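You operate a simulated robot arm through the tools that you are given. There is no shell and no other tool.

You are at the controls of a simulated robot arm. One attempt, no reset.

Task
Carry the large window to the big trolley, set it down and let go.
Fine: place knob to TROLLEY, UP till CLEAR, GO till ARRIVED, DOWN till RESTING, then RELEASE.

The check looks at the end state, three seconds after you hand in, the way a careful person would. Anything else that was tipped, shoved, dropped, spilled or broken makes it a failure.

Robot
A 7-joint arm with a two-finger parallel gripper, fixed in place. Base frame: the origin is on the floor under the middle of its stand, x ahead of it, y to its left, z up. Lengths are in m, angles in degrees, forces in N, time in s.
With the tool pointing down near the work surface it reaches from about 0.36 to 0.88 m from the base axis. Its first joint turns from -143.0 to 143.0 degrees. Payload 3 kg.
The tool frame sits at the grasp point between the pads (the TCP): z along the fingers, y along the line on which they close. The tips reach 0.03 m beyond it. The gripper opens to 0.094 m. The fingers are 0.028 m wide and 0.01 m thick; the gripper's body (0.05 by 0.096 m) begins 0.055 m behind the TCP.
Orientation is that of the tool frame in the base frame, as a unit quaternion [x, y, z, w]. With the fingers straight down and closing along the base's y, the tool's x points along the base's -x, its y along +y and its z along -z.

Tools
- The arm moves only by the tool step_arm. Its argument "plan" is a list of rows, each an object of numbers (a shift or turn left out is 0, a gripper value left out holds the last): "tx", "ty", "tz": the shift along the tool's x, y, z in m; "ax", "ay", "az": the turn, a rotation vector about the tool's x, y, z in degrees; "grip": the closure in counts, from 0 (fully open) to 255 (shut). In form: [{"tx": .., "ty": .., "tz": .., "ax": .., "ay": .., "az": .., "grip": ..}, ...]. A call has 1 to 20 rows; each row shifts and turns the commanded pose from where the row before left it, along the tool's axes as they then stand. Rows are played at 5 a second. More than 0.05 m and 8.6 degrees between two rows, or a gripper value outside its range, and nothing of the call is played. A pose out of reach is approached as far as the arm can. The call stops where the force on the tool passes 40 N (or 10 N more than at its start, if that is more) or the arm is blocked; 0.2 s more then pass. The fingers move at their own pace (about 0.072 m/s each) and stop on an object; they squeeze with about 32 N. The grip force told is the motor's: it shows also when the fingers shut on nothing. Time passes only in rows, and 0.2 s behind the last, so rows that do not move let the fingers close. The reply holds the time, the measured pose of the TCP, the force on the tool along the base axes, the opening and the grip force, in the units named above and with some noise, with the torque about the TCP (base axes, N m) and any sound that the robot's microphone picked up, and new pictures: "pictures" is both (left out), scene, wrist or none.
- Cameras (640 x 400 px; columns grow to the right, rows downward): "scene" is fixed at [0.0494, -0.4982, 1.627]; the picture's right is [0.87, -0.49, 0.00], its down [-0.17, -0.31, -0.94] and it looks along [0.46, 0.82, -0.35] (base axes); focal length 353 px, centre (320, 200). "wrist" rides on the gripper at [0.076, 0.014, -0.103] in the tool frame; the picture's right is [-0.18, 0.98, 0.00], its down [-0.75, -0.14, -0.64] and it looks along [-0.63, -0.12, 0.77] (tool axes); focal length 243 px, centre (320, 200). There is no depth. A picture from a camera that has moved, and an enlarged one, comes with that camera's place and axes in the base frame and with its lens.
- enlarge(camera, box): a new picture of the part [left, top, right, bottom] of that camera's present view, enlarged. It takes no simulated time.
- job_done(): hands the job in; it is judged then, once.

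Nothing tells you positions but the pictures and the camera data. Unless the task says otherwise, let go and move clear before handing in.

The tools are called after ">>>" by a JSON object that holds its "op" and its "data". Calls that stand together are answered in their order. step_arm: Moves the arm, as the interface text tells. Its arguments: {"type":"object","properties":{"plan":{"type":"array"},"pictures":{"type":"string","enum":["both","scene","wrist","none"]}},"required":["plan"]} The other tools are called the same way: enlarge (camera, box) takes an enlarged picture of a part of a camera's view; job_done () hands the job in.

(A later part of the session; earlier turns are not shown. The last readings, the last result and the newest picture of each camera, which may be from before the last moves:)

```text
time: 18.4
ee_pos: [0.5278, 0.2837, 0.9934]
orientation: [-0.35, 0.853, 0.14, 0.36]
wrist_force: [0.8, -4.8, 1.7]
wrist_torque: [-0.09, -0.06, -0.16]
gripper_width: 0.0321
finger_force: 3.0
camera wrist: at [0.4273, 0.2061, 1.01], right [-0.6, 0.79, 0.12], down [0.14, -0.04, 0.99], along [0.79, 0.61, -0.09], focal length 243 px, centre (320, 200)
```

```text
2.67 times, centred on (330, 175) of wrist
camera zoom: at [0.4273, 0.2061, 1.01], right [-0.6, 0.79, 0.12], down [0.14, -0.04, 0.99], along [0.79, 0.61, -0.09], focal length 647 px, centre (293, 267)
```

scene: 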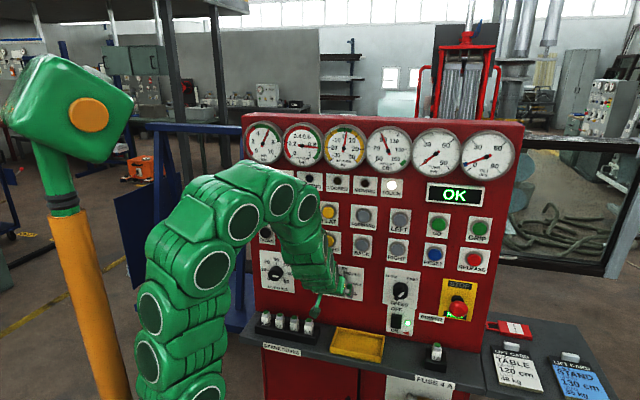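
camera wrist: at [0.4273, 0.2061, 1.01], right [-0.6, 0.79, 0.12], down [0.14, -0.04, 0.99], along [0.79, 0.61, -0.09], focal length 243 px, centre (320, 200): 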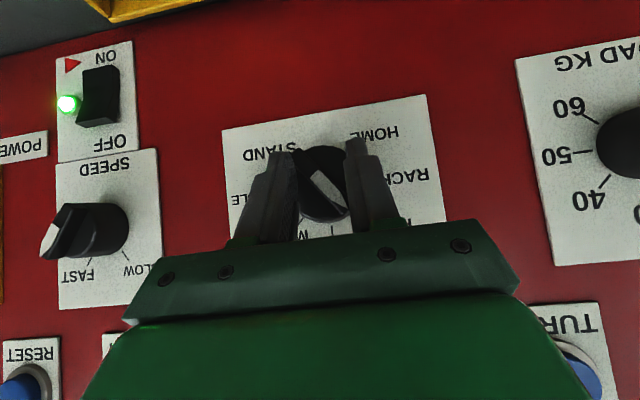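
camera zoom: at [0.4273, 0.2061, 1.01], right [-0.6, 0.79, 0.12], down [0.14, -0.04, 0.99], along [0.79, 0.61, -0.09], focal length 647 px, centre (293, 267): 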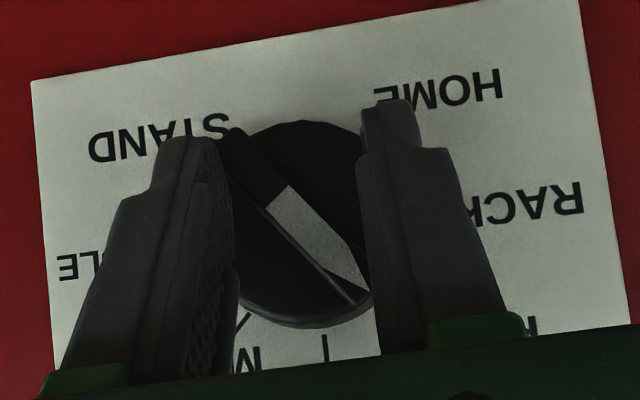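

The ridge has started to rotate the right way. I'll keep closing in steps.

>>> {"op": "step_arm", "data": {"plan": [{"grip": 195}, {}, {}, {}], "pictures": "wrist"}}

>>> {"op": "enlarge", "data": {"camera": "wrist", "box": [210, 100, 450, 250]}}

```text
time: 19.4
ee_pos: [0.5285, 0.2843, 0.9928]
orientation: [-0.351, 0.853, 0.14, 0.36]
wrist_force: [-0.2, -0.4, 0.1]
wrist_torque: [0.04, -0.01, -0.02]
gripper_width: 0.0226
finger_force: 0.3
camera wrist: at [0.4273, 0.2062, 1.01], right [-0.6, 0.79, 0.12], down [0.14, -0.04, 0.99], along [0.79, 0.61, -0.09], focal length 243 px, centre (320, 200)
```

wrist: 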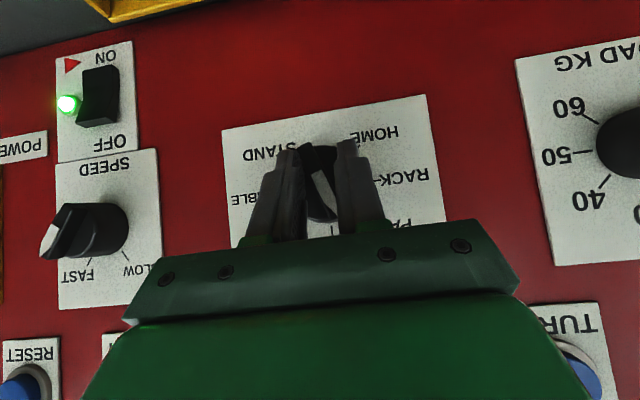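

```text
2.67 times, centred on (330, 175) of wrist
camera zoom: at [0.4273, 0.2062, 1.01], right [-0.6, 0.79, 0.12], down [0.14, -0.04, 0.99], along [0.79, 0.61, -0.09], focal length 647 px, centre (293, 267)
```

zoom: 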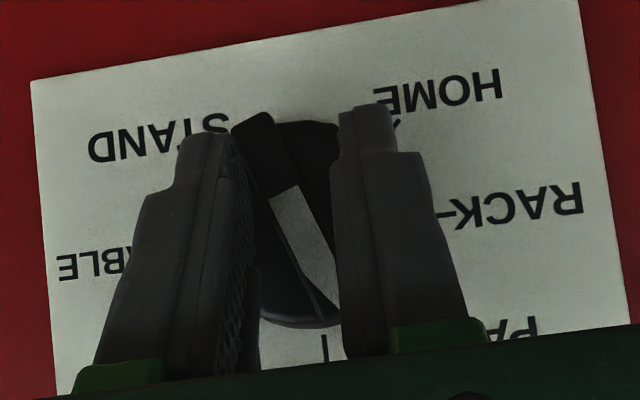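

It's following well, with about 20° left to upright. I'll close fully.

>>> {"op": "step_arm", "data": {"plan": [{"grip": 215}, {}, {}, {"grip": 255}, {}, {}, {}], "pictures": "both"}}

>>> {"op": "enlarge", "data": {"camera": "wrist", "box": [210, 100, 450, 250]}}

```text
time: 20.7
ee_pos: [0.5304, 0.283, 0.9935]
orientation: [-0.349, 0.854, 0.14, 0.361]
wrist_force: [3.7, -3.2, -1.8]
wrist_torque: [-0.63, 0.58, 0.0]
gripper_width: 0.0108
finger_force: 44.1
stopped in row 6: the force on the tool passed its limit at 42 N (the readings are from after the stop); the commanded pose is now the measured one
camera wrist: at [0.4283, 0.2052, 1.0103], right [-0.59, 0.8, 0.12], down [0.14, -0.04, 0.99], along [0.79, 0.6, -0.09], focal length 243 px, centre (320, 200)
```

scene: 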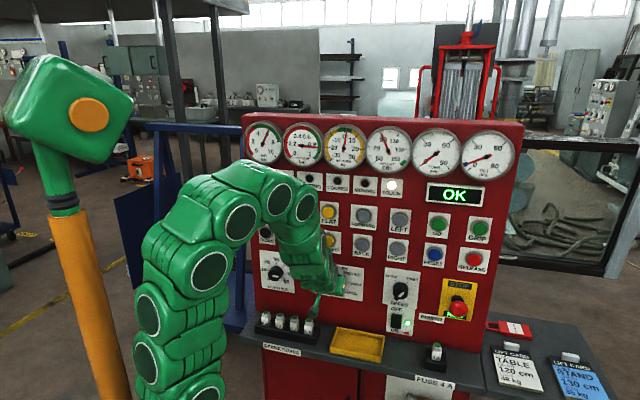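
wrist: 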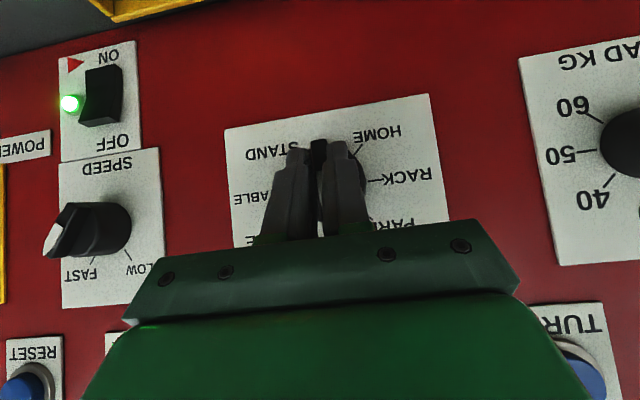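

```text
2.67 times, centred on (330, 175) of wrist
camera zoom: at [0.4283, 0.2052, 1.0103], right [-0.59, 0.8, 0.12], down [0.14, -0.04, 0.99], along [0.79, 0.6, -0.09], focal length 647 px, centre (293, 267)
```

zoom: 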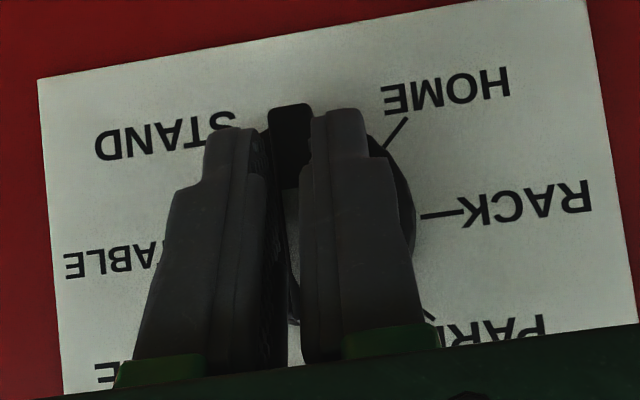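

The fingers have closed flat on the ridge (10.8 mm wide), so the knob should now be upright. I'll open, draw back along the tool axis, and look.

>>> {"op": "step_arm", "data": {"plan": [{"grip": 150}, {"grip": 0}, {}, {"tz": -0.02}, {"tz": -0.025}, {"tz": -0.025}, {}], "pictures": "both"}}

>>> {"op": "enlarge", "data": {"camera": "wrist", "box": [230, 30, 430, 180]}}

>>> {"op": "enlarge", "data": {"camera": "scene", "box": [240, 110, 400, 210]}}

```text
time: 22.3
ee_pos: [0.5011, 0.252, 1.0461]
orientation: [-0.35, 0.854, 0.14, 0.359]
wrist_force: [-0.2, -0.8, -0.3]
wrist_torque: [-0.01, 0.01, 0.01]
gripper_width: 0.0939
finger_force: 0.0
out of reach, approached as far as the arm can: row 5, 6
camera wrist: at [0.3997, 0.1745, 1.0633], right [-0.59, 0.8, 0.12], down [0.14, -0.04, 0.99], along [0.79, 0.6, -0.09], focal length 243 px, centre (320, 200)
```

scene: 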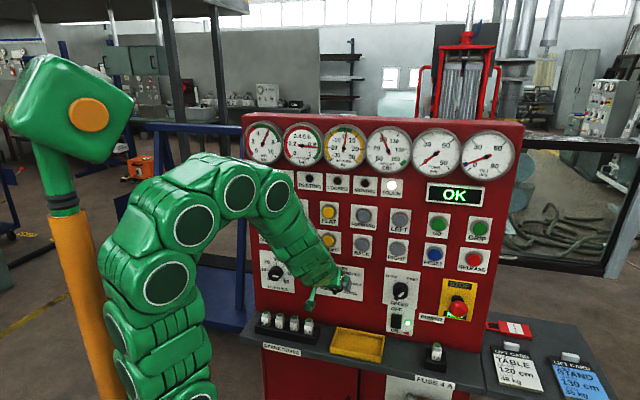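
wrist: 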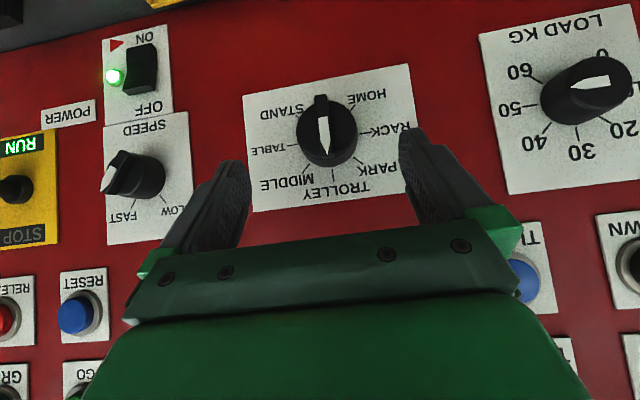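

```text
2.67 times, centred on (330, 105) of wrist
camera zoom: at [0.3997, 0.1745, 1.0633], right [-0.59, 0.8, 0.12], down [0.14, -0.04, 0.99], along [0.79, 0.6, -0.09], focal length 647 px, centre (293, 453)
```

zoom: 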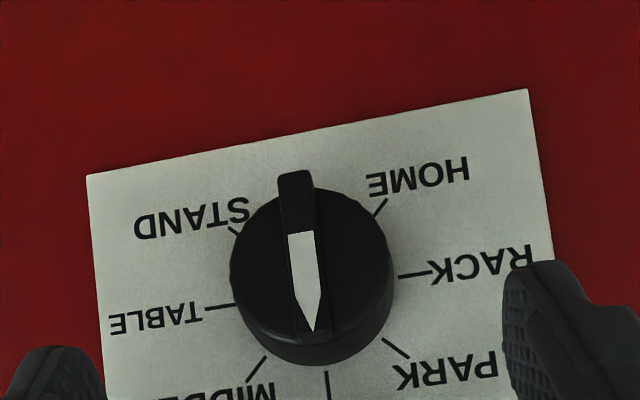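

```text
4.00 times, centred on (320, 160) of scene
camera zoom: at [0.0494, -0.4982, 1.627], right [0.87, -0.49, 0.0], down [-0.17, -0.31, -0.94], along [0.46, 0.82, -0.35], focal length 1413 px, centre (320, 360)
```

zoom: 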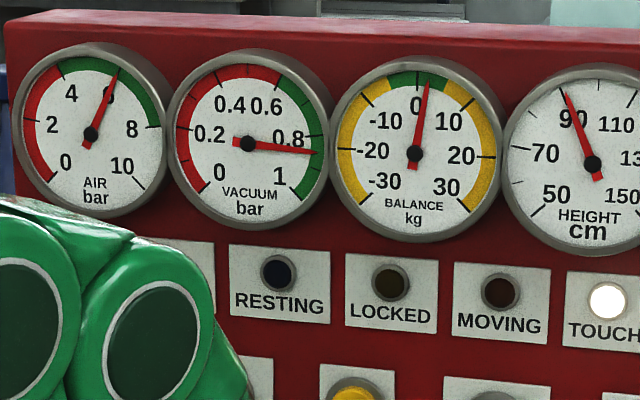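

The PLACE knob now points exactly at TROLLEY and nothing else was disturbed. Next is the UP button at about r=-0.05, z=1.23. I'll rise, tilt to 70°, close the fingers, and slide left while staying clear of the panel.

>>> {"op": "step_arm", "data": {"plan": [{"tx": -0.0285, "tz": -0.028, "grip": 255}, {"tx": -0.0285, "tz": -0.028}, {"tx": -0.0285, "tz": -0.028}, {"tx": -0.0285, "tz": -0.028}, {"tx": -0.0285, "tz": -0.028}, {"ay": -8.2}, {"ay": -8.2}, {"ay": -8.1}, {"ty": 0.038}, {"ty": 0.038}, {"ty": 0.038}, {"ty": 0.038}, {"ty": 0.038}, {"ty": 0.038}], "pictures": "both"}}

```text
time: 25.3
ee_pos: [0.2923, 0.4419, 1.2329]
orientation: [-0.268, 0.794, 0.363, 0.408]
wrist_force: [-0.4, 0.6, 0.8]
wrist_torque: [0.01, 0.02, 0.01]
gripper_width: 0.0
finger_force: 31.9
out of reach, approached as far as the arm can: row 11
stopped in row 14: the arm was blocked; the commanded pose is now the measured one
camera wrist: at [0.195, 0.3588, 1.2135], right [-0.61, 0.61, 0.51], down [0.2, -0.5, 0.84], along [0.76, 0.62, 0.18], focal length 243 px, centre (320, 200)
```

scene: 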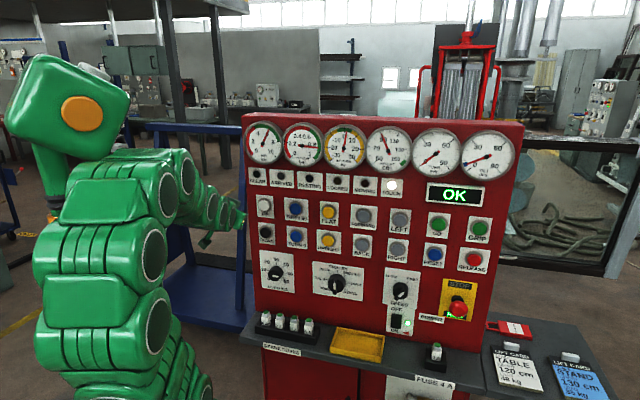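
wrist: 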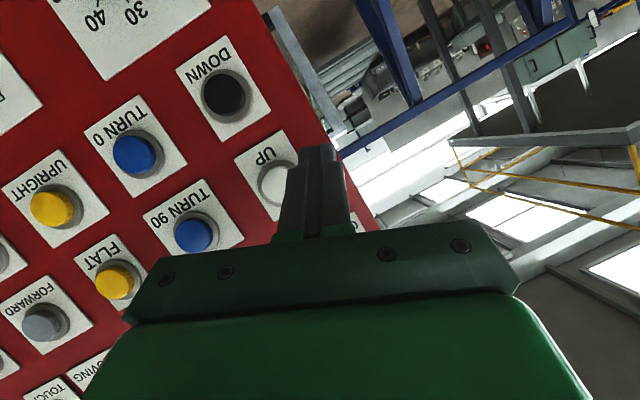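

The arm was reported blocked on the last sideways row, and its elbow side is close to the green head on the orange post at the left. I'll check that carefully before moving anything.

>>> {"op": "enlarge", "data": {"camera": "scene", "box": [0, 40, 256, 200]}}

>>> {"op": "enlarge", "data": {"camera": "scene", "box": [0, 200, 256, 400]}}

>>> {"op": "enlarge", "data": {"camera": "wrist", "box": [220, 100, 420, 240]}}

```text
2.50 times, centred on (128, 120) of scene
camera zoom: at [0.0494, -0.4982, 1.627], right [0.87, -0.49, 0.0], down [-0.17, -0.31, -0.94], along [0.46, 0.82, -0.35], focal length 883 px, centre (800, 400)
```

zoom: 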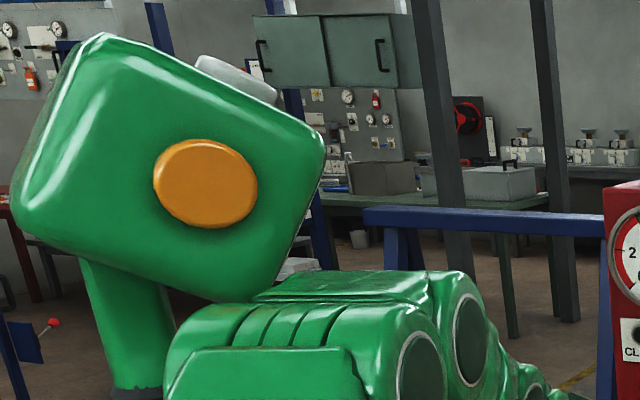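

```text
2.00 times, centred on (128, 300) of scene
camera zoom: at [0.0494, -0.4982, 1.627], right [0.87, -0.49, 0.0], down [-0.17, -0.31, -0.94], along [0.46, 0.82, -0.35], focal length 707 px, centre (704, 0)
```

zoom: 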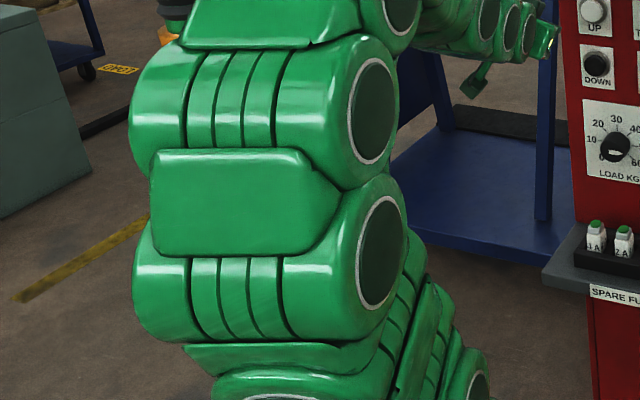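

```text
2.86 times, centred on (320, 170) of wrist
camera zoom: at [0.195, 0.3588, 1.2135], right [-0.61, 0.61, 0.51], down [0.2, -0.5, 0.84], along [0.76, 0.62, 0.18], focal length 693 px, centre (320, 286)
```

zoom: 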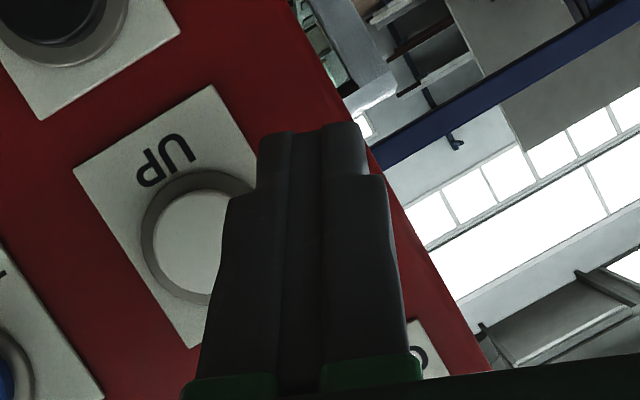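

The green head has tilted by a few degrees compared with before, because the arm's elbow is leaning on it. I'll withdraw gently, retracing the way I came in small steps, and check that it returns to where it was.

>>> {"op": "step_arm", "data": {"plan": [{"tx": -0.0042, "ty": -0.014, "tz": -0.0036}, {"tx": -0.0042, "ty": -0.014, "tz": -0.0036}], "pictures": "scene"}}

>>> {"op": "enlarge", "data": {"camera": "scene", "box": [0, 40, 256, 200]}}

```text
time: 25.9
ee_pos: [0.3143, 0.4198, 1.2331]
orientation: [-0.271, 0.791, 0.359, 0.414]
wrist_force: [0.1, 0.4, -0.6]
wrist_torque: [-0.03, -0.01, 0.0]
gripper_width: 0.0
finger_force: 31.5
```

scene: 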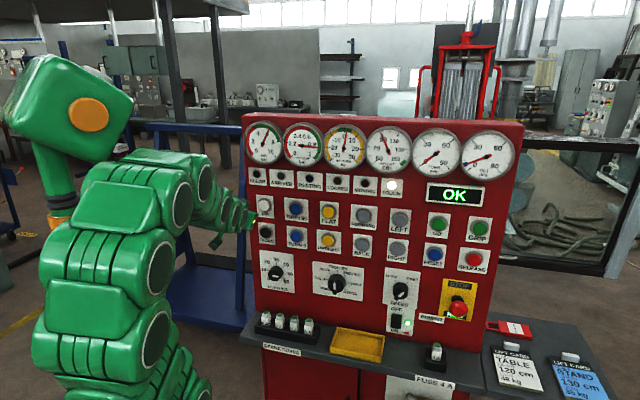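

```text
2.50 times, centred on (128, 120) of scene
camera zoom: at [0.0494, -0.4982, 1.627], right [0.87, -0.49, 0.0], down [-0.17, -0.31, -0.94], along [0.46, 0.82, -0.35], focal length 883 px, centre (800, 400)
```

zoom: 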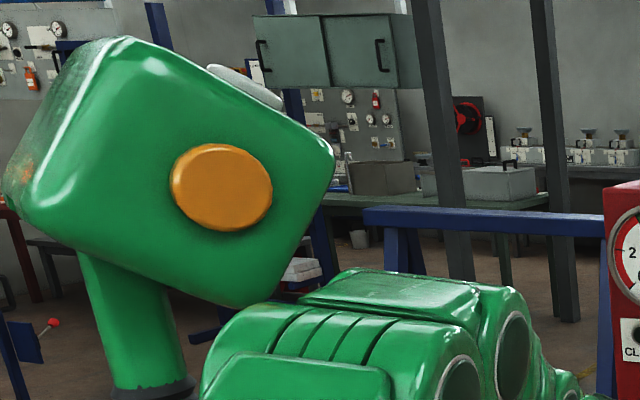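

The head has gone back exactly to its original place (disc at pixel (89,115), the same as at the start), so it sits on something springy and wasn't displaced. I'll move right, away from it, and ease back to a less folded pose with a 45° tilt before approaching UP again.

>>> {"op": "step_arm", "data": {"plan": [{"tx": -0.0093, "ty": -0.0327, "tz": -0.0082}, {"tx": -0.0093, "ty": -0.0327, "tz": -0.0082}, {"tx": -0.0093, "ty": -0.0327, "tz": -0.0082}, {"ax": 4.05, "ay": 4.66, "az": -3.31}, {"ax": 4.05, "ay": 4.66, "az": -3.31}, {"ax": 4.05, "ay": 4.66, "az": -3.31}, {"ax": 4.05, "ay": 4.66, "az": -3.31}], "pictures": "both"}}

```text
time: 27.5
ee_pos: [0.3878, 0.3465, 1.2325]
orientation: [-0.353, 0.855, 0.146, 0.351]
wrist_force: [0.1, -0.1, -1.1]
wrist_torque: [-0.03, -0.04, -0.01]
gripper_width: 0.0
finger_force: 32.2
camera wrist: at [0.2881, 0.2667, 1.251], right [-0.6, 0.79, 0.13], down [0.16, -0.04, 0.99], along [0.78, 0.62, -0.1], focal length 243 px, centre (320, 200)
```

scene: 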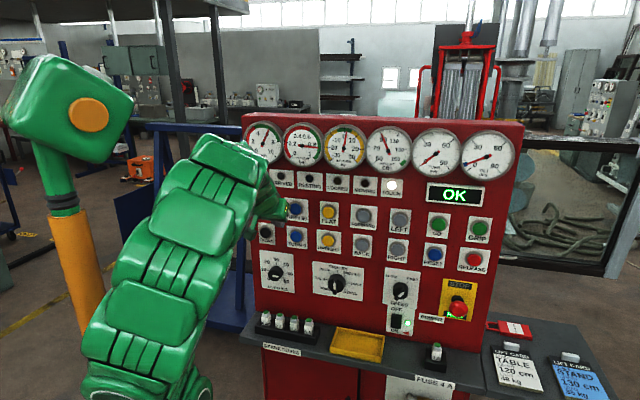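
wrist: 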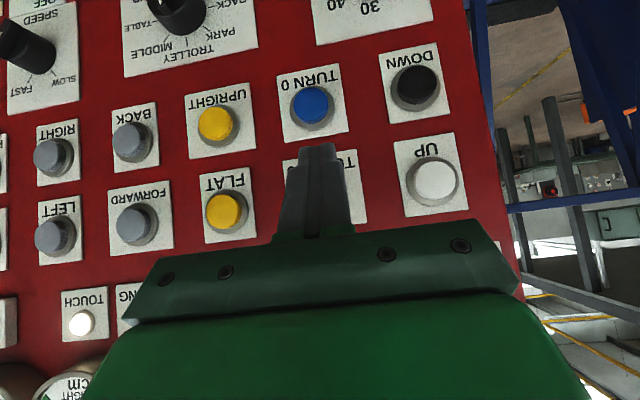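

The head is untouched and the arm is comfortable at a 45° tilt. I'll go out a little and slide left in front of UP (about r=-0.065, z=1.223), watching the elbow.

>>> {"op": "step_arm", "data": {"plan": [{"tx": -0.0142, "tz": 0.0141}, {"ty": 0.0235}, {"ty": 0.0235}], "pictures": "scene"}}

```text
time: 28.3
ee_pos: [0.3696, 0.3949, 1.2318]
orientation: [-0.353, 0.854, 0.147, 0.352]
wrist_force: [-0.4, 0.1, 0.3]
wrist_torque: [0.0, -0.02, -0.01]
gripper_width: 0.0002
finger_force: 31.5
```

scene: 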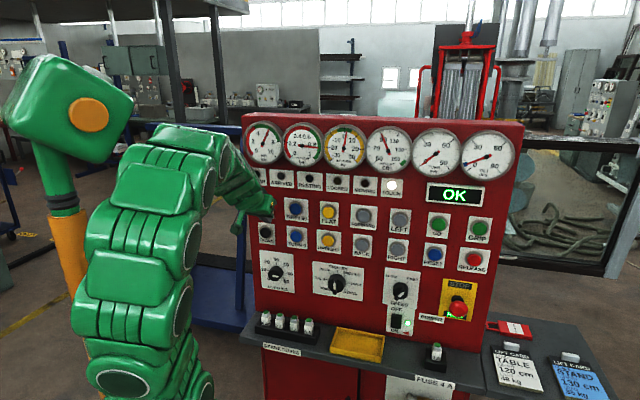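

The elbow gets closer to the post as I go left. Before going further, I'll try a flatter tilt of about 30°, to bring the elbow forward and up, away from the green head.

>>> {"op": "step_arm", "data": {"plan": [{"ay": 7.5}, {"ay": 7.5}], "pictures": "scene"}}

```text
time: 28.9
ee_pos: [0.3692, 0.3938, 1.2325]
orientation: [-0.37, 0.893, 0.099, 0.236]
wrist_force: [-0.6, 0.0, -1.3]
wrist_torque: [0.0, 0.02, -0.01]
gripper_width: 0.0
finger_force: 32.4
```

scene: 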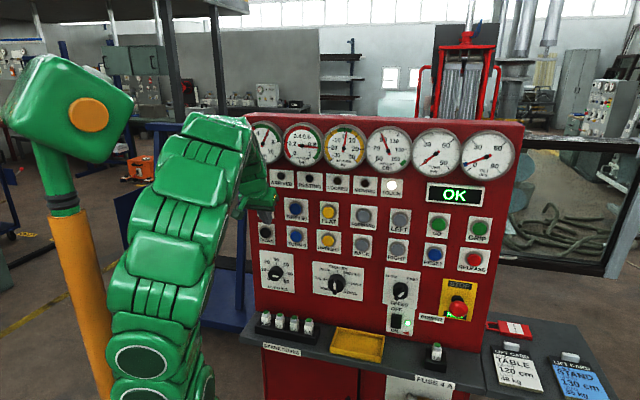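

The elbow now sits much further from the post. I'll continue left to the UP column and raise by 1 cm.

>>> {"op": "step_arm", "data": {"plan": [{"tx": -0.0047, "ty": 0.0155, "tz": -0.0083}, {"ty": 0.0155}, {"ty": 0.0155}, {}], "pictures": "both"}}

```text
time: 29.9
ee_pos: [0.3354, 0.4263, 1.2422]
orientation: [-0.37, 0.893, 0.1, 0.238]
wrist_force: [0.2, 0.4, 0.3]
wrist_torque: [0.01, -0.01, 0.01]
gripper_width: 0.0001
finger_force: 32.1
camera wrist: at [0.2419, 0.3539, 1.2925], right [-0.58, 0.81, 0.1], down [0.34, 0.13, 0.93], along [0.74, 0.57, -0.35], focal length 243 px, centre (320, 200)
```

scene: 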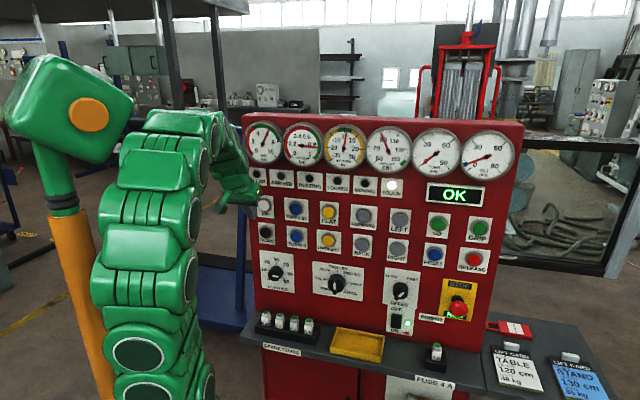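
wrist: 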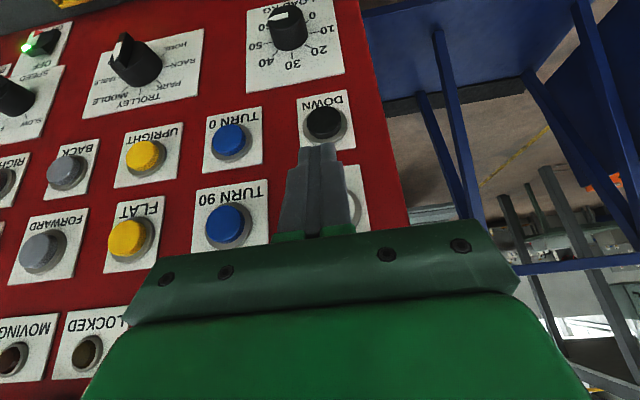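

CLEAR (off), ARRIVED (off) and the HEIGHT gauge are all visible now, and the head is undisturbed. I'll check the tip's alignment with UP before pushing.

>>> {"op": "enlarge", "data": {"camera": "wrist", "box": [250, 80, 410, 240]}}

>>> {"op": "enlarge", "data": {"camera": "scene", "box": [190, 150, 310, 260]}}

```text
2.50 times, centred on (330, 160) of wrist
camera zoom: at [0.2419, 0.3539, 1.2925], right [-0.58, 0.81, 0.1], down [0.34, 0.13, 0.93], along [0.74, 0.57, -0.35], focal length 606 px, centre (295, 300)
```

zoom: 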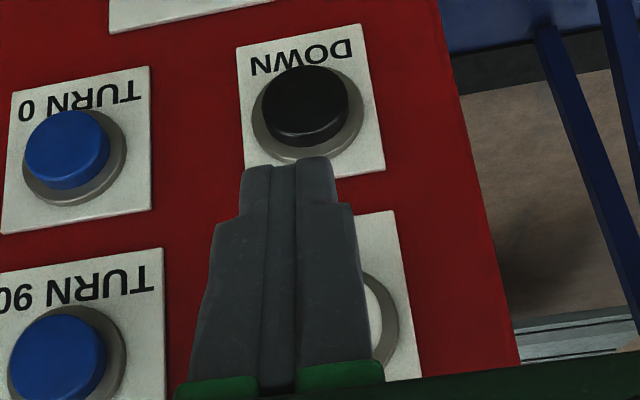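

```text
3.64 times, centred on (250, 205) of scene
camera zoom: at [0.0494, -0.4982, 1.627], right [0.87, -0.49, 0.0], down [-0.17, -0.31, -0.94], along [0.46, 0.82, -0.35], focal length 1285 px, centre (574, 182)
```

zoom: 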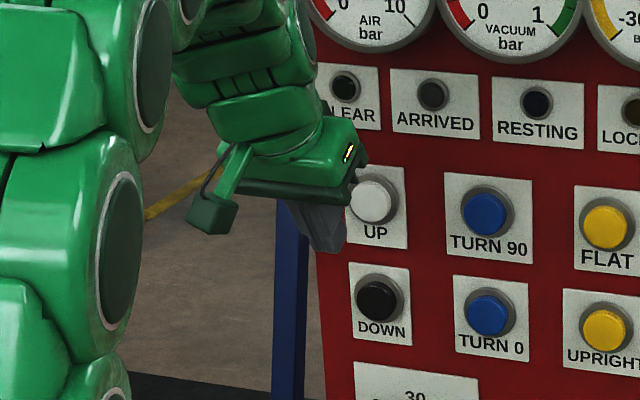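

The tip is lined up with UP to within a few millimetres. I'll advance straight at it and stop when I feel contact.

>>> {"op": "step_arm", "data": {"plan": [{"tx": -0.0074, "tz": 0.0042}, {"tx": -0.0074, "tz": 0.0042}, {"tx": -0.0074, "tz": 0.0042}, {"tx": -0.0074, "tz": 0.0042}], "pictures": "both"}}

>>> {"op": "enlarge", "data": {"camera": "scene", "box": [190, 150, 310, 260]}}

>>> {"op": "enlarge", "data": {"camera": "wrist", "box": [250, 80, 410, 240]}}

```text
time: 30.9
ee_pos: [0.3608, 0.4489, 1.2435]
orientation: [-0.369, 0.893, 0.1, 0.238]
wrist_force: [0.8, -0.3, -0.3]
wrist_torque: [-0.02, -0.02, -0.01]
gripper_width: 0.0
finger_force: 31.6
camera wrist: at [0.2671, 0.3765, 1.2941], right [-0.58, 0.81, 0.09], down [0.34, 0.13, 0.93], along [0.74, 0.57, -0.35], focal length 243 px, centre (320, 200)
```

scene: 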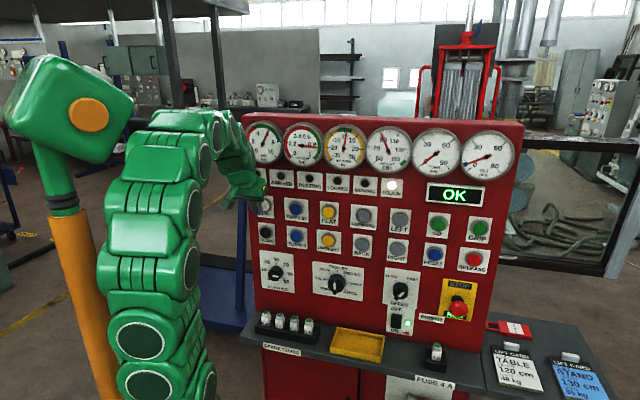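
wrist: 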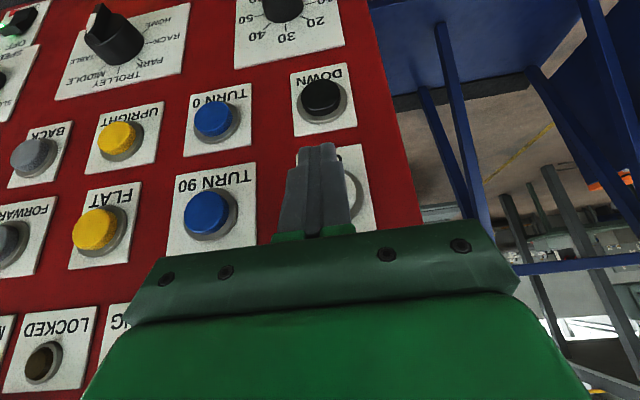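

```text
3.64 times, centred on (250, 205) of scene
camera zoom: at [0.0494, -0.4982, 1.627], right [0.87, -0.49, 0.0], down [-0.17, -0.31, -0.94], along [0.46, 0.82, -0.35], focal length 1285 px, centre (574, 182)
```

zoom: 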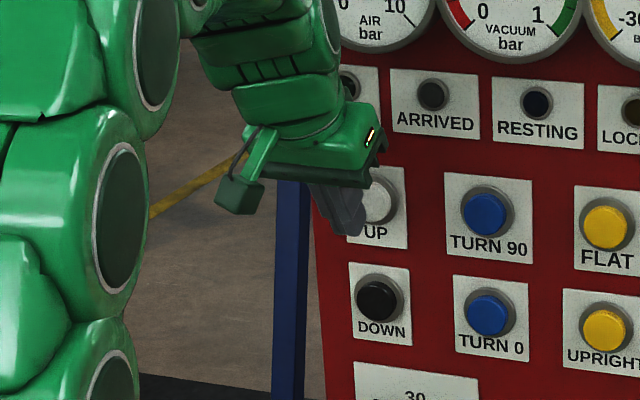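

```text
2.50 times, centred on (330, 160) of wrist
camera zoom: at [0.2671, 0.3765, 1.2941], right [-0.58, 0.81, 0.09], down [0.34, 0.13, 0.93], along [0.74, 0.57, -0.35], focal length 606 px, centre (295, 300)
```

zoom: 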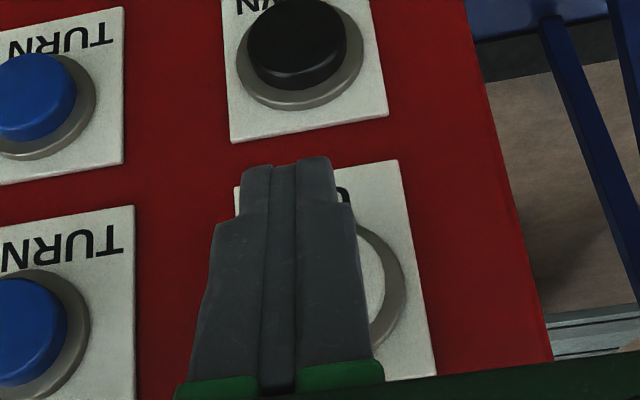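

>>> {"op": "step_arm", "data": {"plan": [{"tx": -0.0026, "ty": 0.005, "tz": 0.0015}, {"tx": -0.0026, "tz": 0.0015}, {"tx": -0.0026, "tz": 0.0015}, {"tx": -0.0026, "tz": 0.0015}], "pictures": "scene"}}

```text
time: 31.9
ee_pos: [0.3679, 0.4615, 1.2415]
orientation: [-0.365, 0.895, 0.108, 0.231]
wrist_force: [1.4, -0.4, -0.3]
wrist_torque: [0.03, -0.01, -0.01]
gripper_width: 0.0
finger_force: 32.4
```

scene: 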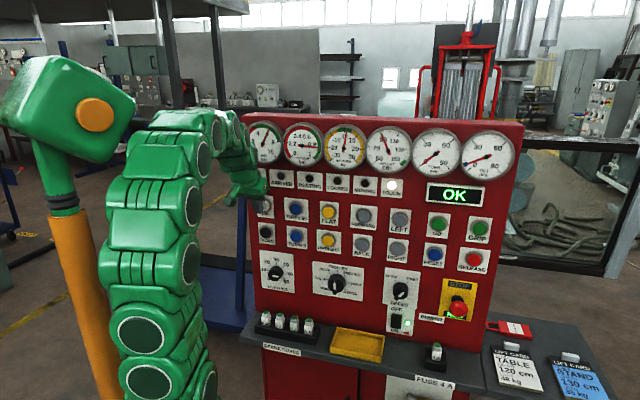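

>>> {"op": "enlarge", "data": {"camera": "scene", "box": [0, 40, 256, 200]}}

>>> {"op": "enlarge", "data": {"camera": "scene", "box": [0, 140, 256, 300]}}

>>> {"op": "enlarge", "data": {"camera": "scene", "box": [190, 150, 310, 260]}}

```text
2.50 times, centred on (128, 120) of scene
camera zoom: at [0.0494, -0.4982, 1.627], right [0.87, -0.49, 0.0], down [-0.17, -0.31, -0.94], along [0.46, 0.82, -0.35], focal length 883 px, centre (800, 400)
```

zoom: 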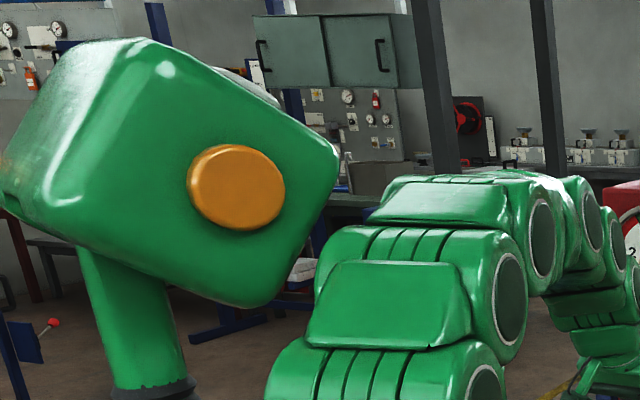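

```text
2.50 times, centred on (128, 220) of scene
camera zoom: at [0.0494, -0.4982, 1.627], right [0.87, -0.49, 0.0], down [-0.17, -0.31, -0.94], along [0.46, 0.82, -0.35], focal length 883 px, centre (800, 150)
```

zoom: 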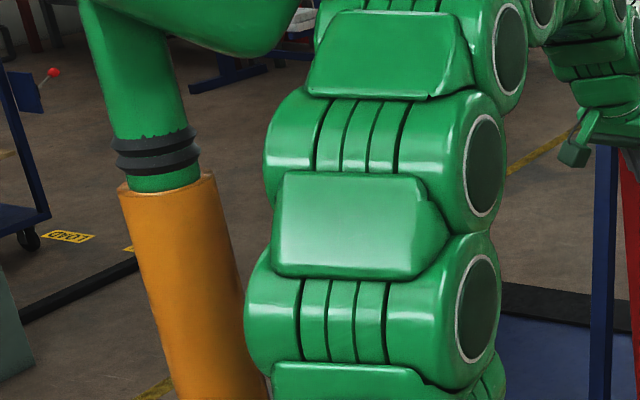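

```text
3.64 times, centred on (250, 205) of scene
camera zoom: at [0.0494, -0.4982, 1.627], right [0.87, -0.49, 0.0], down [-0.17, -0.31, -0.94], along [0.46, 0.82, -0.35], focal length 1285 px, centre (574, 182)
```

zoom: 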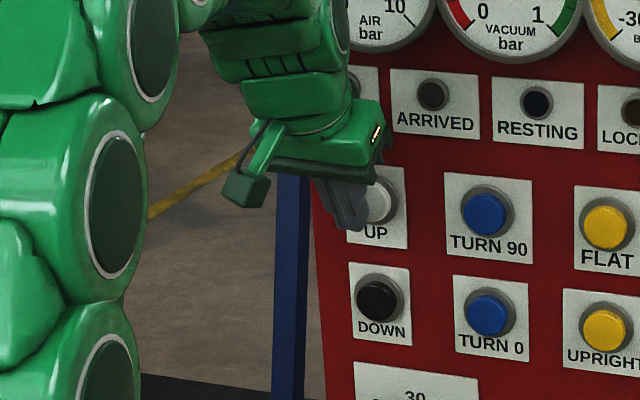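

The green head has changed again: its disc is now at x≈95, although this time the arm isn't overlapping it. I need to know whether it moves by itself or because of the arm, so I'll hold still briefly and look.

>>> {"op": "step_arm", "data": {"plan": [{}, {}], "pictures": "both"}}

>>> {"op": "enlarge", "data": {"camera": "scene", "box": [0, 40, 256, 200]}}

```text
time: 32.5
ee_pos: [0.3679, 0.4614, 1.2431]
orientation: [-0.365, 0.895, 0.107, 0.231]
wrist_force: [0.0, 0.2, 0.0]
wrist_torque: [0.0, 0.0, 0.01]
gripper_width: 0.0
finger_force: 32.4
camera wrist: at [0.275, 0.3879, 1.2942], right [-0.58, 0.81, 0.12], down [0.36, 0.12, 0.93], along [0.73, 0.58, -0.36], focal length 243 px, centre (320, 200)
```

scene: 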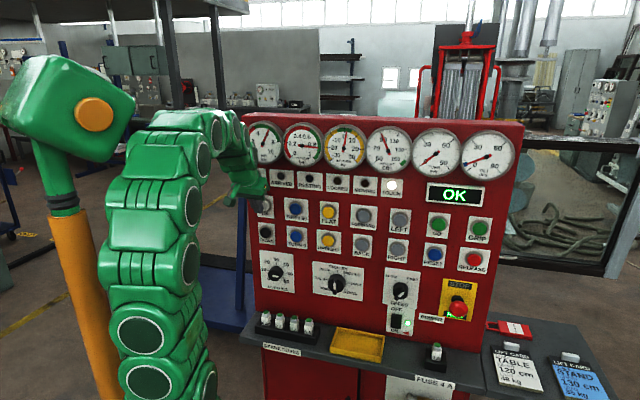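
wrist: 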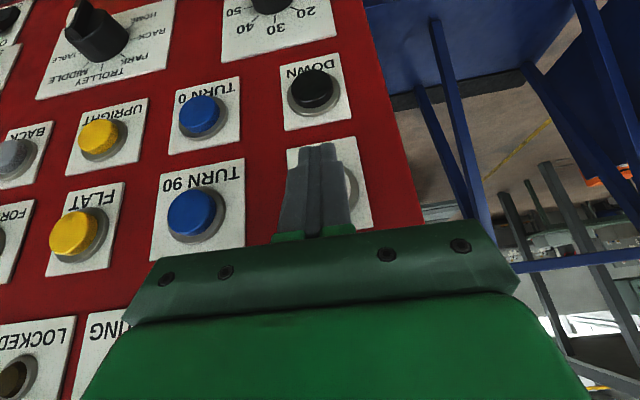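

```text
2.50 times, centred on (128, 120) of scene
camera zoom: at [0.0494, -0.4982, 1.627], right [0.87, -0.49, 0.0], down [-0.17, -0.31, -0.94], along [0.46, 0.82, -0.35], focal length 883 px, centre (800, 400)
```

zoom: 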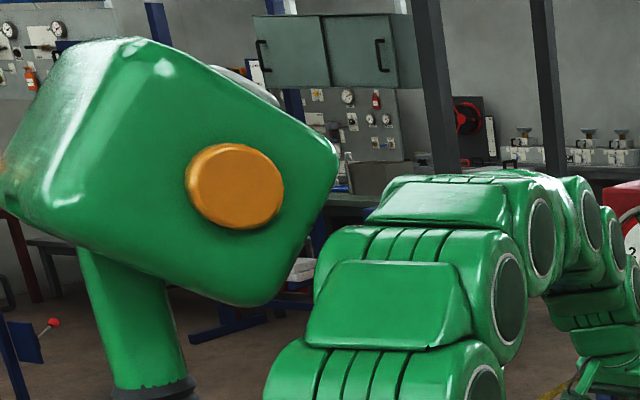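

The head drifts a little even while the arm is completely still, so it isn't being pushed now. It settled back by itself before, so I'll keep an eye on it and carry on to UP in 3 mm steps.

>>> {"op": "step_arm", "data": {"plan": [{"tx": -0.0026, "tz": 0.0015}, {"tx": -0.0026, "tz": 0.0015}], "pictures": "scene"}}

>>> {"op": "enlarge", "data": {"camera": "scene", "box": [0, 40, 256, 200]}}

>>> {"op": "enlarge", "data": {"camera": "scene", "box": [190, 150, 310, 260]}}

```text
time: 33.1
ee_pos: [0.3729, 0.4649, 1.2407]
orientation: [-0.364, 0.896, 0.112, 0.229]
wrist_force: [-0.5, -0.5, 0.3]
wrist_torque: [0.0, 0.03, -0.04]
gripper_width: 0.0001
finger_force: 31.9
```

scene: 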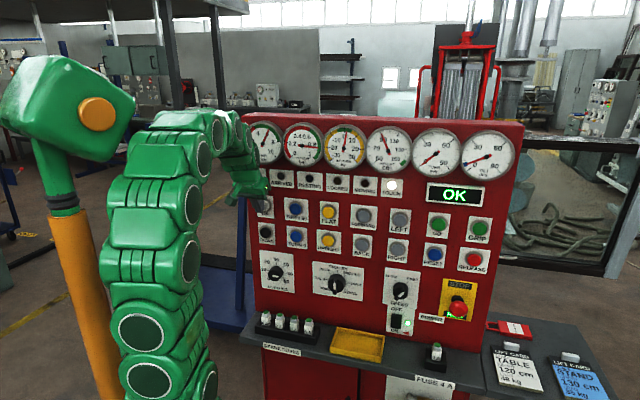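

```text
2.50 times, centred on (128, 120) of scene
camera zoom: at [0.0494, -0.4982, 1.627], right [0.87, -0.49, 0.0], down [-0.17, -0.31, -0.94], along [0.46, 0.82, -0.35], focal length 883 px, centre (800, 400)
```

zoom: 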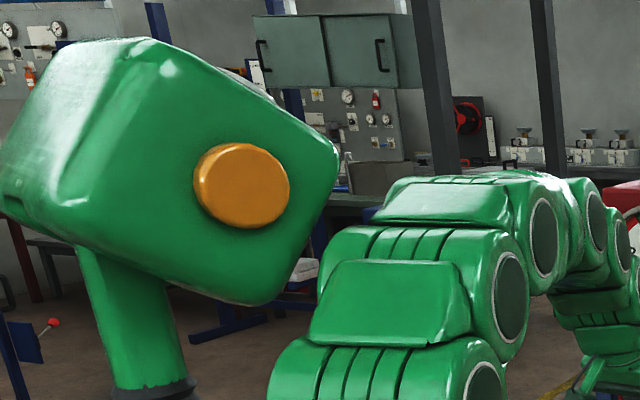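

```text
3.64 times, centred on (250, 205) of scene
camera zoom: at [0.0494, -0.4982, 1.627], right [0.87, -0.49, 0.0], down [-0.17, -0.31, -0.94], along [0.46, 0.82, -0.35], focal length 1285 px, centre (574, 182)
```

zoom: 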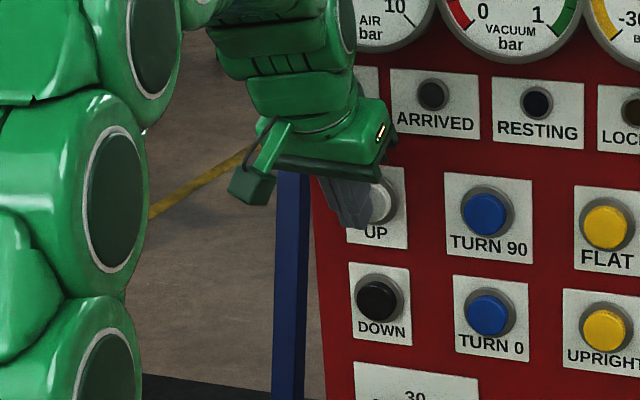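

The head turns slightly more as the arm extends, and the tool orientation drifts with it, so the back of the elbow is leaning on it. I'll back off and approach UP from further right, yawing the tool about 30° so the whole arm swings away from that post.

>>> {"op": "step_arm", "data": {"plan": [{"tx": 0.0145, "tz": -0.0083}, {"tx": 0.0145, "tz": -0.0083}, {"tx": 0.0145, "tz": -0.0083}, {"ty": -0.02, "ax": -3.74, "az": -6.5}, {"ty": -0.01, "ax": -3.74, "az": -6.5}, {"ax": -3.74, "az": -6.5}, {"ax": -3.74, "az": -6.5}, {"ay": -5}, {"ay": -5}], "pictures": "both"}}

>>> {"op": "enlarge", "data": {"camera": "scene", "box": [0, 40, 256, 200]}}

```text
time: 35.1
ee_pos: [0.3562, 0.41, 1.2429]
orientation: [-0.572, 0.745, 0.21, 0.271]
wrist_force: [0.4, 0.6, 0.7]
wrist_torque: [0.0, 0.03, 0.02]
gripper_width: 0.0001
finger_force: 31.6
camera wrist: at [0.3097, 0.2938, 1.2721], right [-0.91, 0.39, 0.12], down [0.18, 0.12, 0.98], along [0.37, 0.91, -0.18], focal length 243 px, centre (320, 200)
```

scene: 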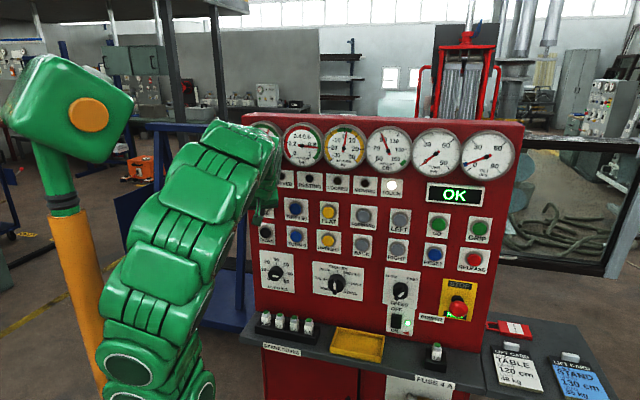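
wrist: 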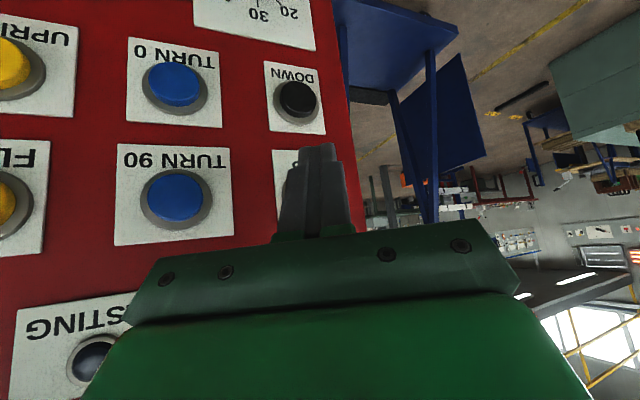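

```text
2.50 times, centred on (128, 120) of scene
camera zoom: at [0.0494, -0.4982, 1.627], right [0.87, -0.49, 0.0], down [-0.17, -0.31, -0.94], along [0.46, 0.82, -0.35], focal length 883 px, centre (800, 400)
```

zoom: 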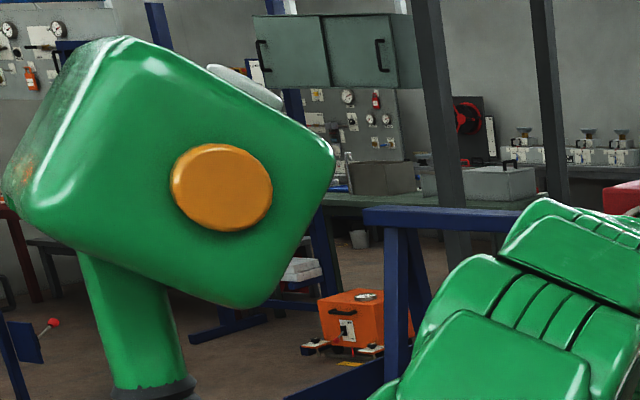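

The head is back at its exact rest position and the elbow is now far from it. I'll approach UP in this pose.

>>> {"op": "step_arm", "data": {"plan": [{"tx": -0.0097, "ty": 0.0041, "tz": 0.0101}, {"tx": -0.0097, "ty": 0.0041, "tz": 0.0101}, {"tx": -0.00486, "ty": -0.00367, "tz": 0.00408}, {"tx": -0.00486, "ty": -0.00367, "tz": 0.00408}, {"tx": -0.00486, "ty": -0.00367, "tz": 0.00408}, {}], "pictures": "both"}}

>>> {"op": "enlarge", "data": {"camera": "scene", "box": [190, 150, 310, 260]}}

>>> {"op": "enlarge", "data": {"camera": "wrist", "box": [230, 80, 410, 240]}}

```text
time: 36.5
ee_pos: [0.3704, 0.4552, 1.2396]
orientation: [-0.571, 0.746, 0.209, 0.271]
wrist_force: [-0.6, -1.1, -0.2]
wrist_torque: [0.03, 0.01, 0.03]
gripper_width: 0.0001
finger_force: 32.4
camera wrist: at [0.3235, 0.3395, 1.2692], right [-0.91, 0.39, 0.12], down [0.18, 0.12, 0.98], along [0.37, 0.91, -0.18], focal length 243 px, centre (320, 200)
```

scene: 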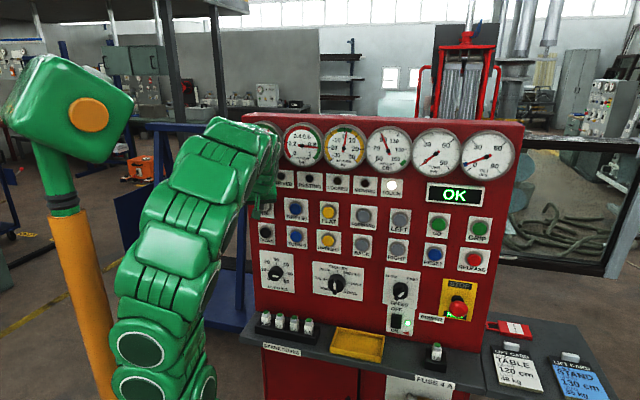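
wrist: 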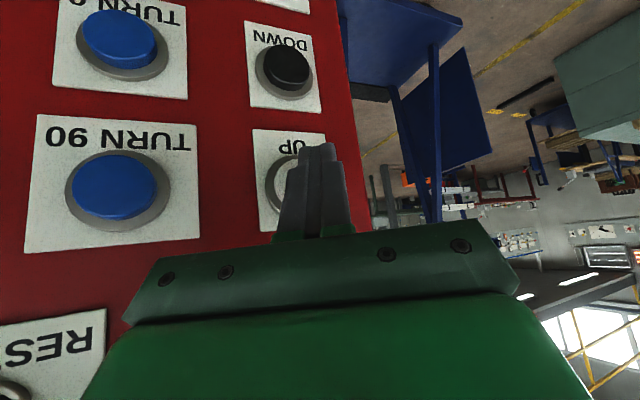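

```text
3.64 times, centred on (250, 205) of scene
camera zoom: at [0.0494, -0.4982, 1.627], right [0.87, -0.49, 0.0], down [-0.17, -0.31, -0.94], along [0.46, 0.82, -0.35], focal length 1285 px, centre (574, 182)
```

zoom: 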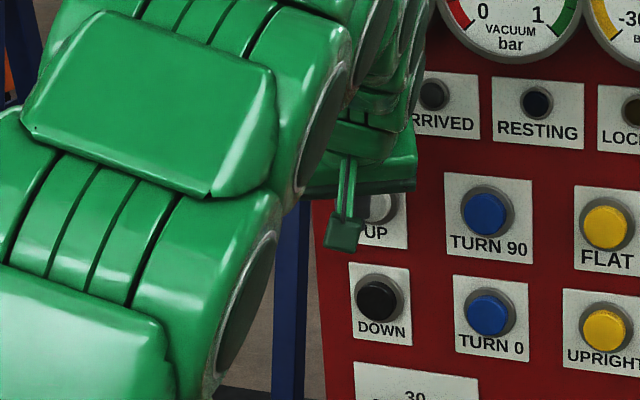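

```text
2.50 times, centred on (320, 160) of wrist
camera zoom: at [0.3235, 0.3395, 1.2692], right [-0.91, 0.39, 0.12], down [0.18, 0.12, 0.98], along [0.37, 0.91, -0.18], focal length 606 px, centre (320, 300)
```

zoom: 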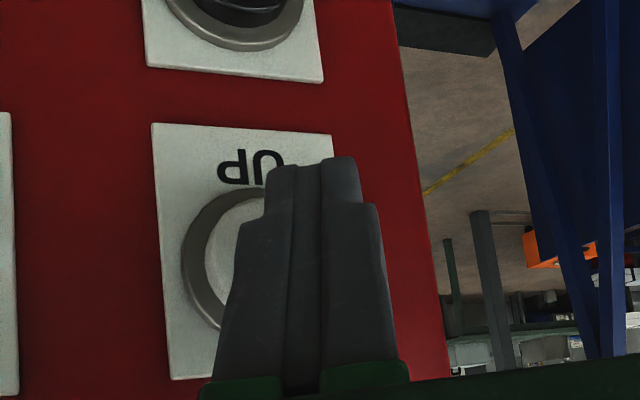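

The head is steady and the tip is about 1 cm from the UP cap. I'll advance in 3 mm steps.

>>> {"op": "step_arm", "data": {"plan": [{"tx": -0.0005, "ty": -0.005, "tz": 0.0004}, {"tx": -0.002, "ty": -0.0015, "tz": 0.00167}, {"tx": -0.002, "ty": -0.0015, "tz": 0.00167}, {"tx": -0.002, "ty": -0.0015, "tz": 0.00167}], "pictures": "scene"}}

```text
time: 37.5
ee_pos: [0.3836, 0.4614, 1.2388]
orientation: [-0.572, 0.745, 0.21, 0.27]
wrist_force: [-1.3, -2.7, 0.8]
wrist_torque: [-0.02, -0.01, 0.02]
gripper_width: 0.0001
finger_force: 32.2
heard: click
```

scene: 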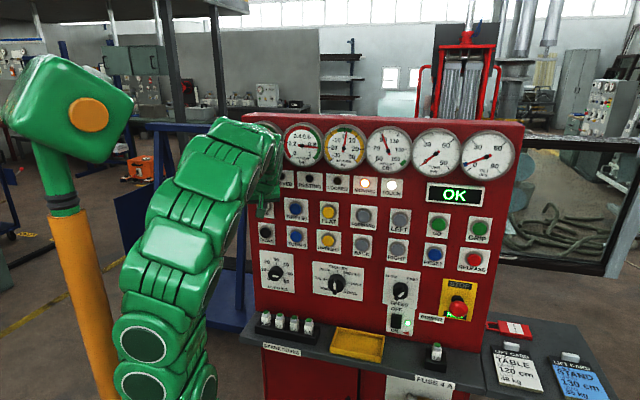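

A click, and the MOVING lamp is lit, so UP is pressed with about 3 N. I'll hold and watch HEIGHT and CLEAR.

>>> {"op": "step_arm", "data": {"plan": [{}, {}, {}, {}, {}], "pictures": "scene"}}

>>> {"op": "enlarge", "data": {"camera": "scene", "box": [240, 110, 400, 210]}}

>>> {"op": "enlarge", "data": {"camera": "scene", "box": [370, 110, 530, 210]}}

```text
time: 38.7
ee_pos: [0.3829, 0.4628, 1.2384]
orientation: [-0.571, 0.746, 0.209, 0.271]
wrist_force: [-1.8, -1.8, -0.8]
wrist_torque: [-0.06, 0.06, 0.03]
gripper_width: 0.0
finger_force: 32.3
```

scene: 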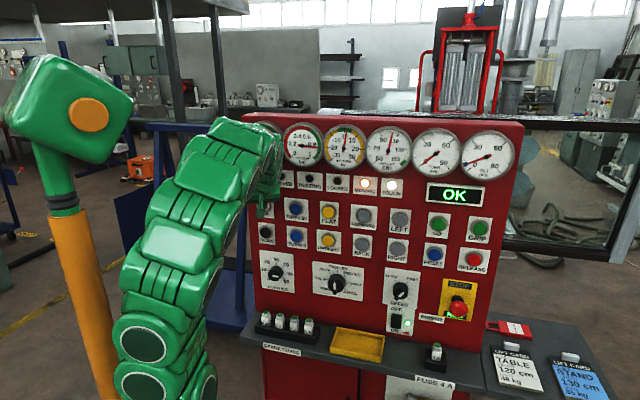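

```text
4.00 times, centred on (320, 160) of scene
camera zoom: at [0.0494, -0.4982, 1.627], right [0.87, -0.49, 0.0], down [-0.17, -0.31, -0.94], along [0.46, 0.82, -0.35], focal length 1413 px, centre (320, 360)
```

zoom: 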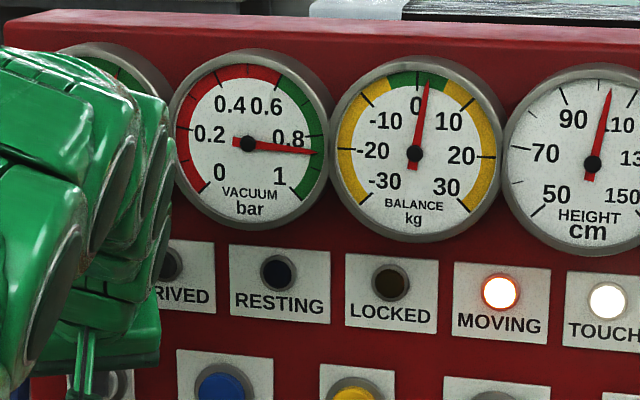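

```text
4.00 times, centred on (450, 160) of scene
camera zoom: at [0.0494, -0.4982, 1.627], right [0.87, -0.49, 0.0], down [-0.17, -0.31, -0.94], along [0.46, 0.82, -0.35], focal length 1413 px, centre (-200, 360)
```

zoom: 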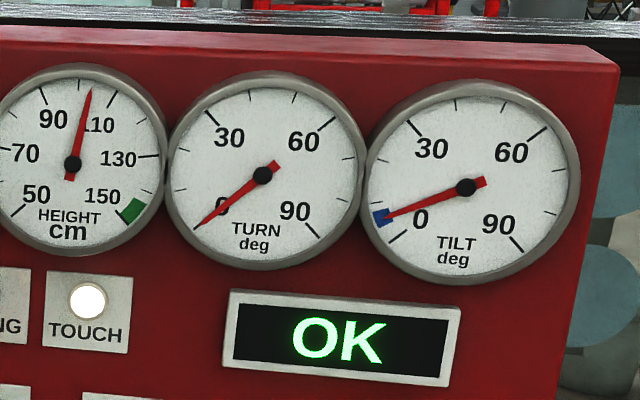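

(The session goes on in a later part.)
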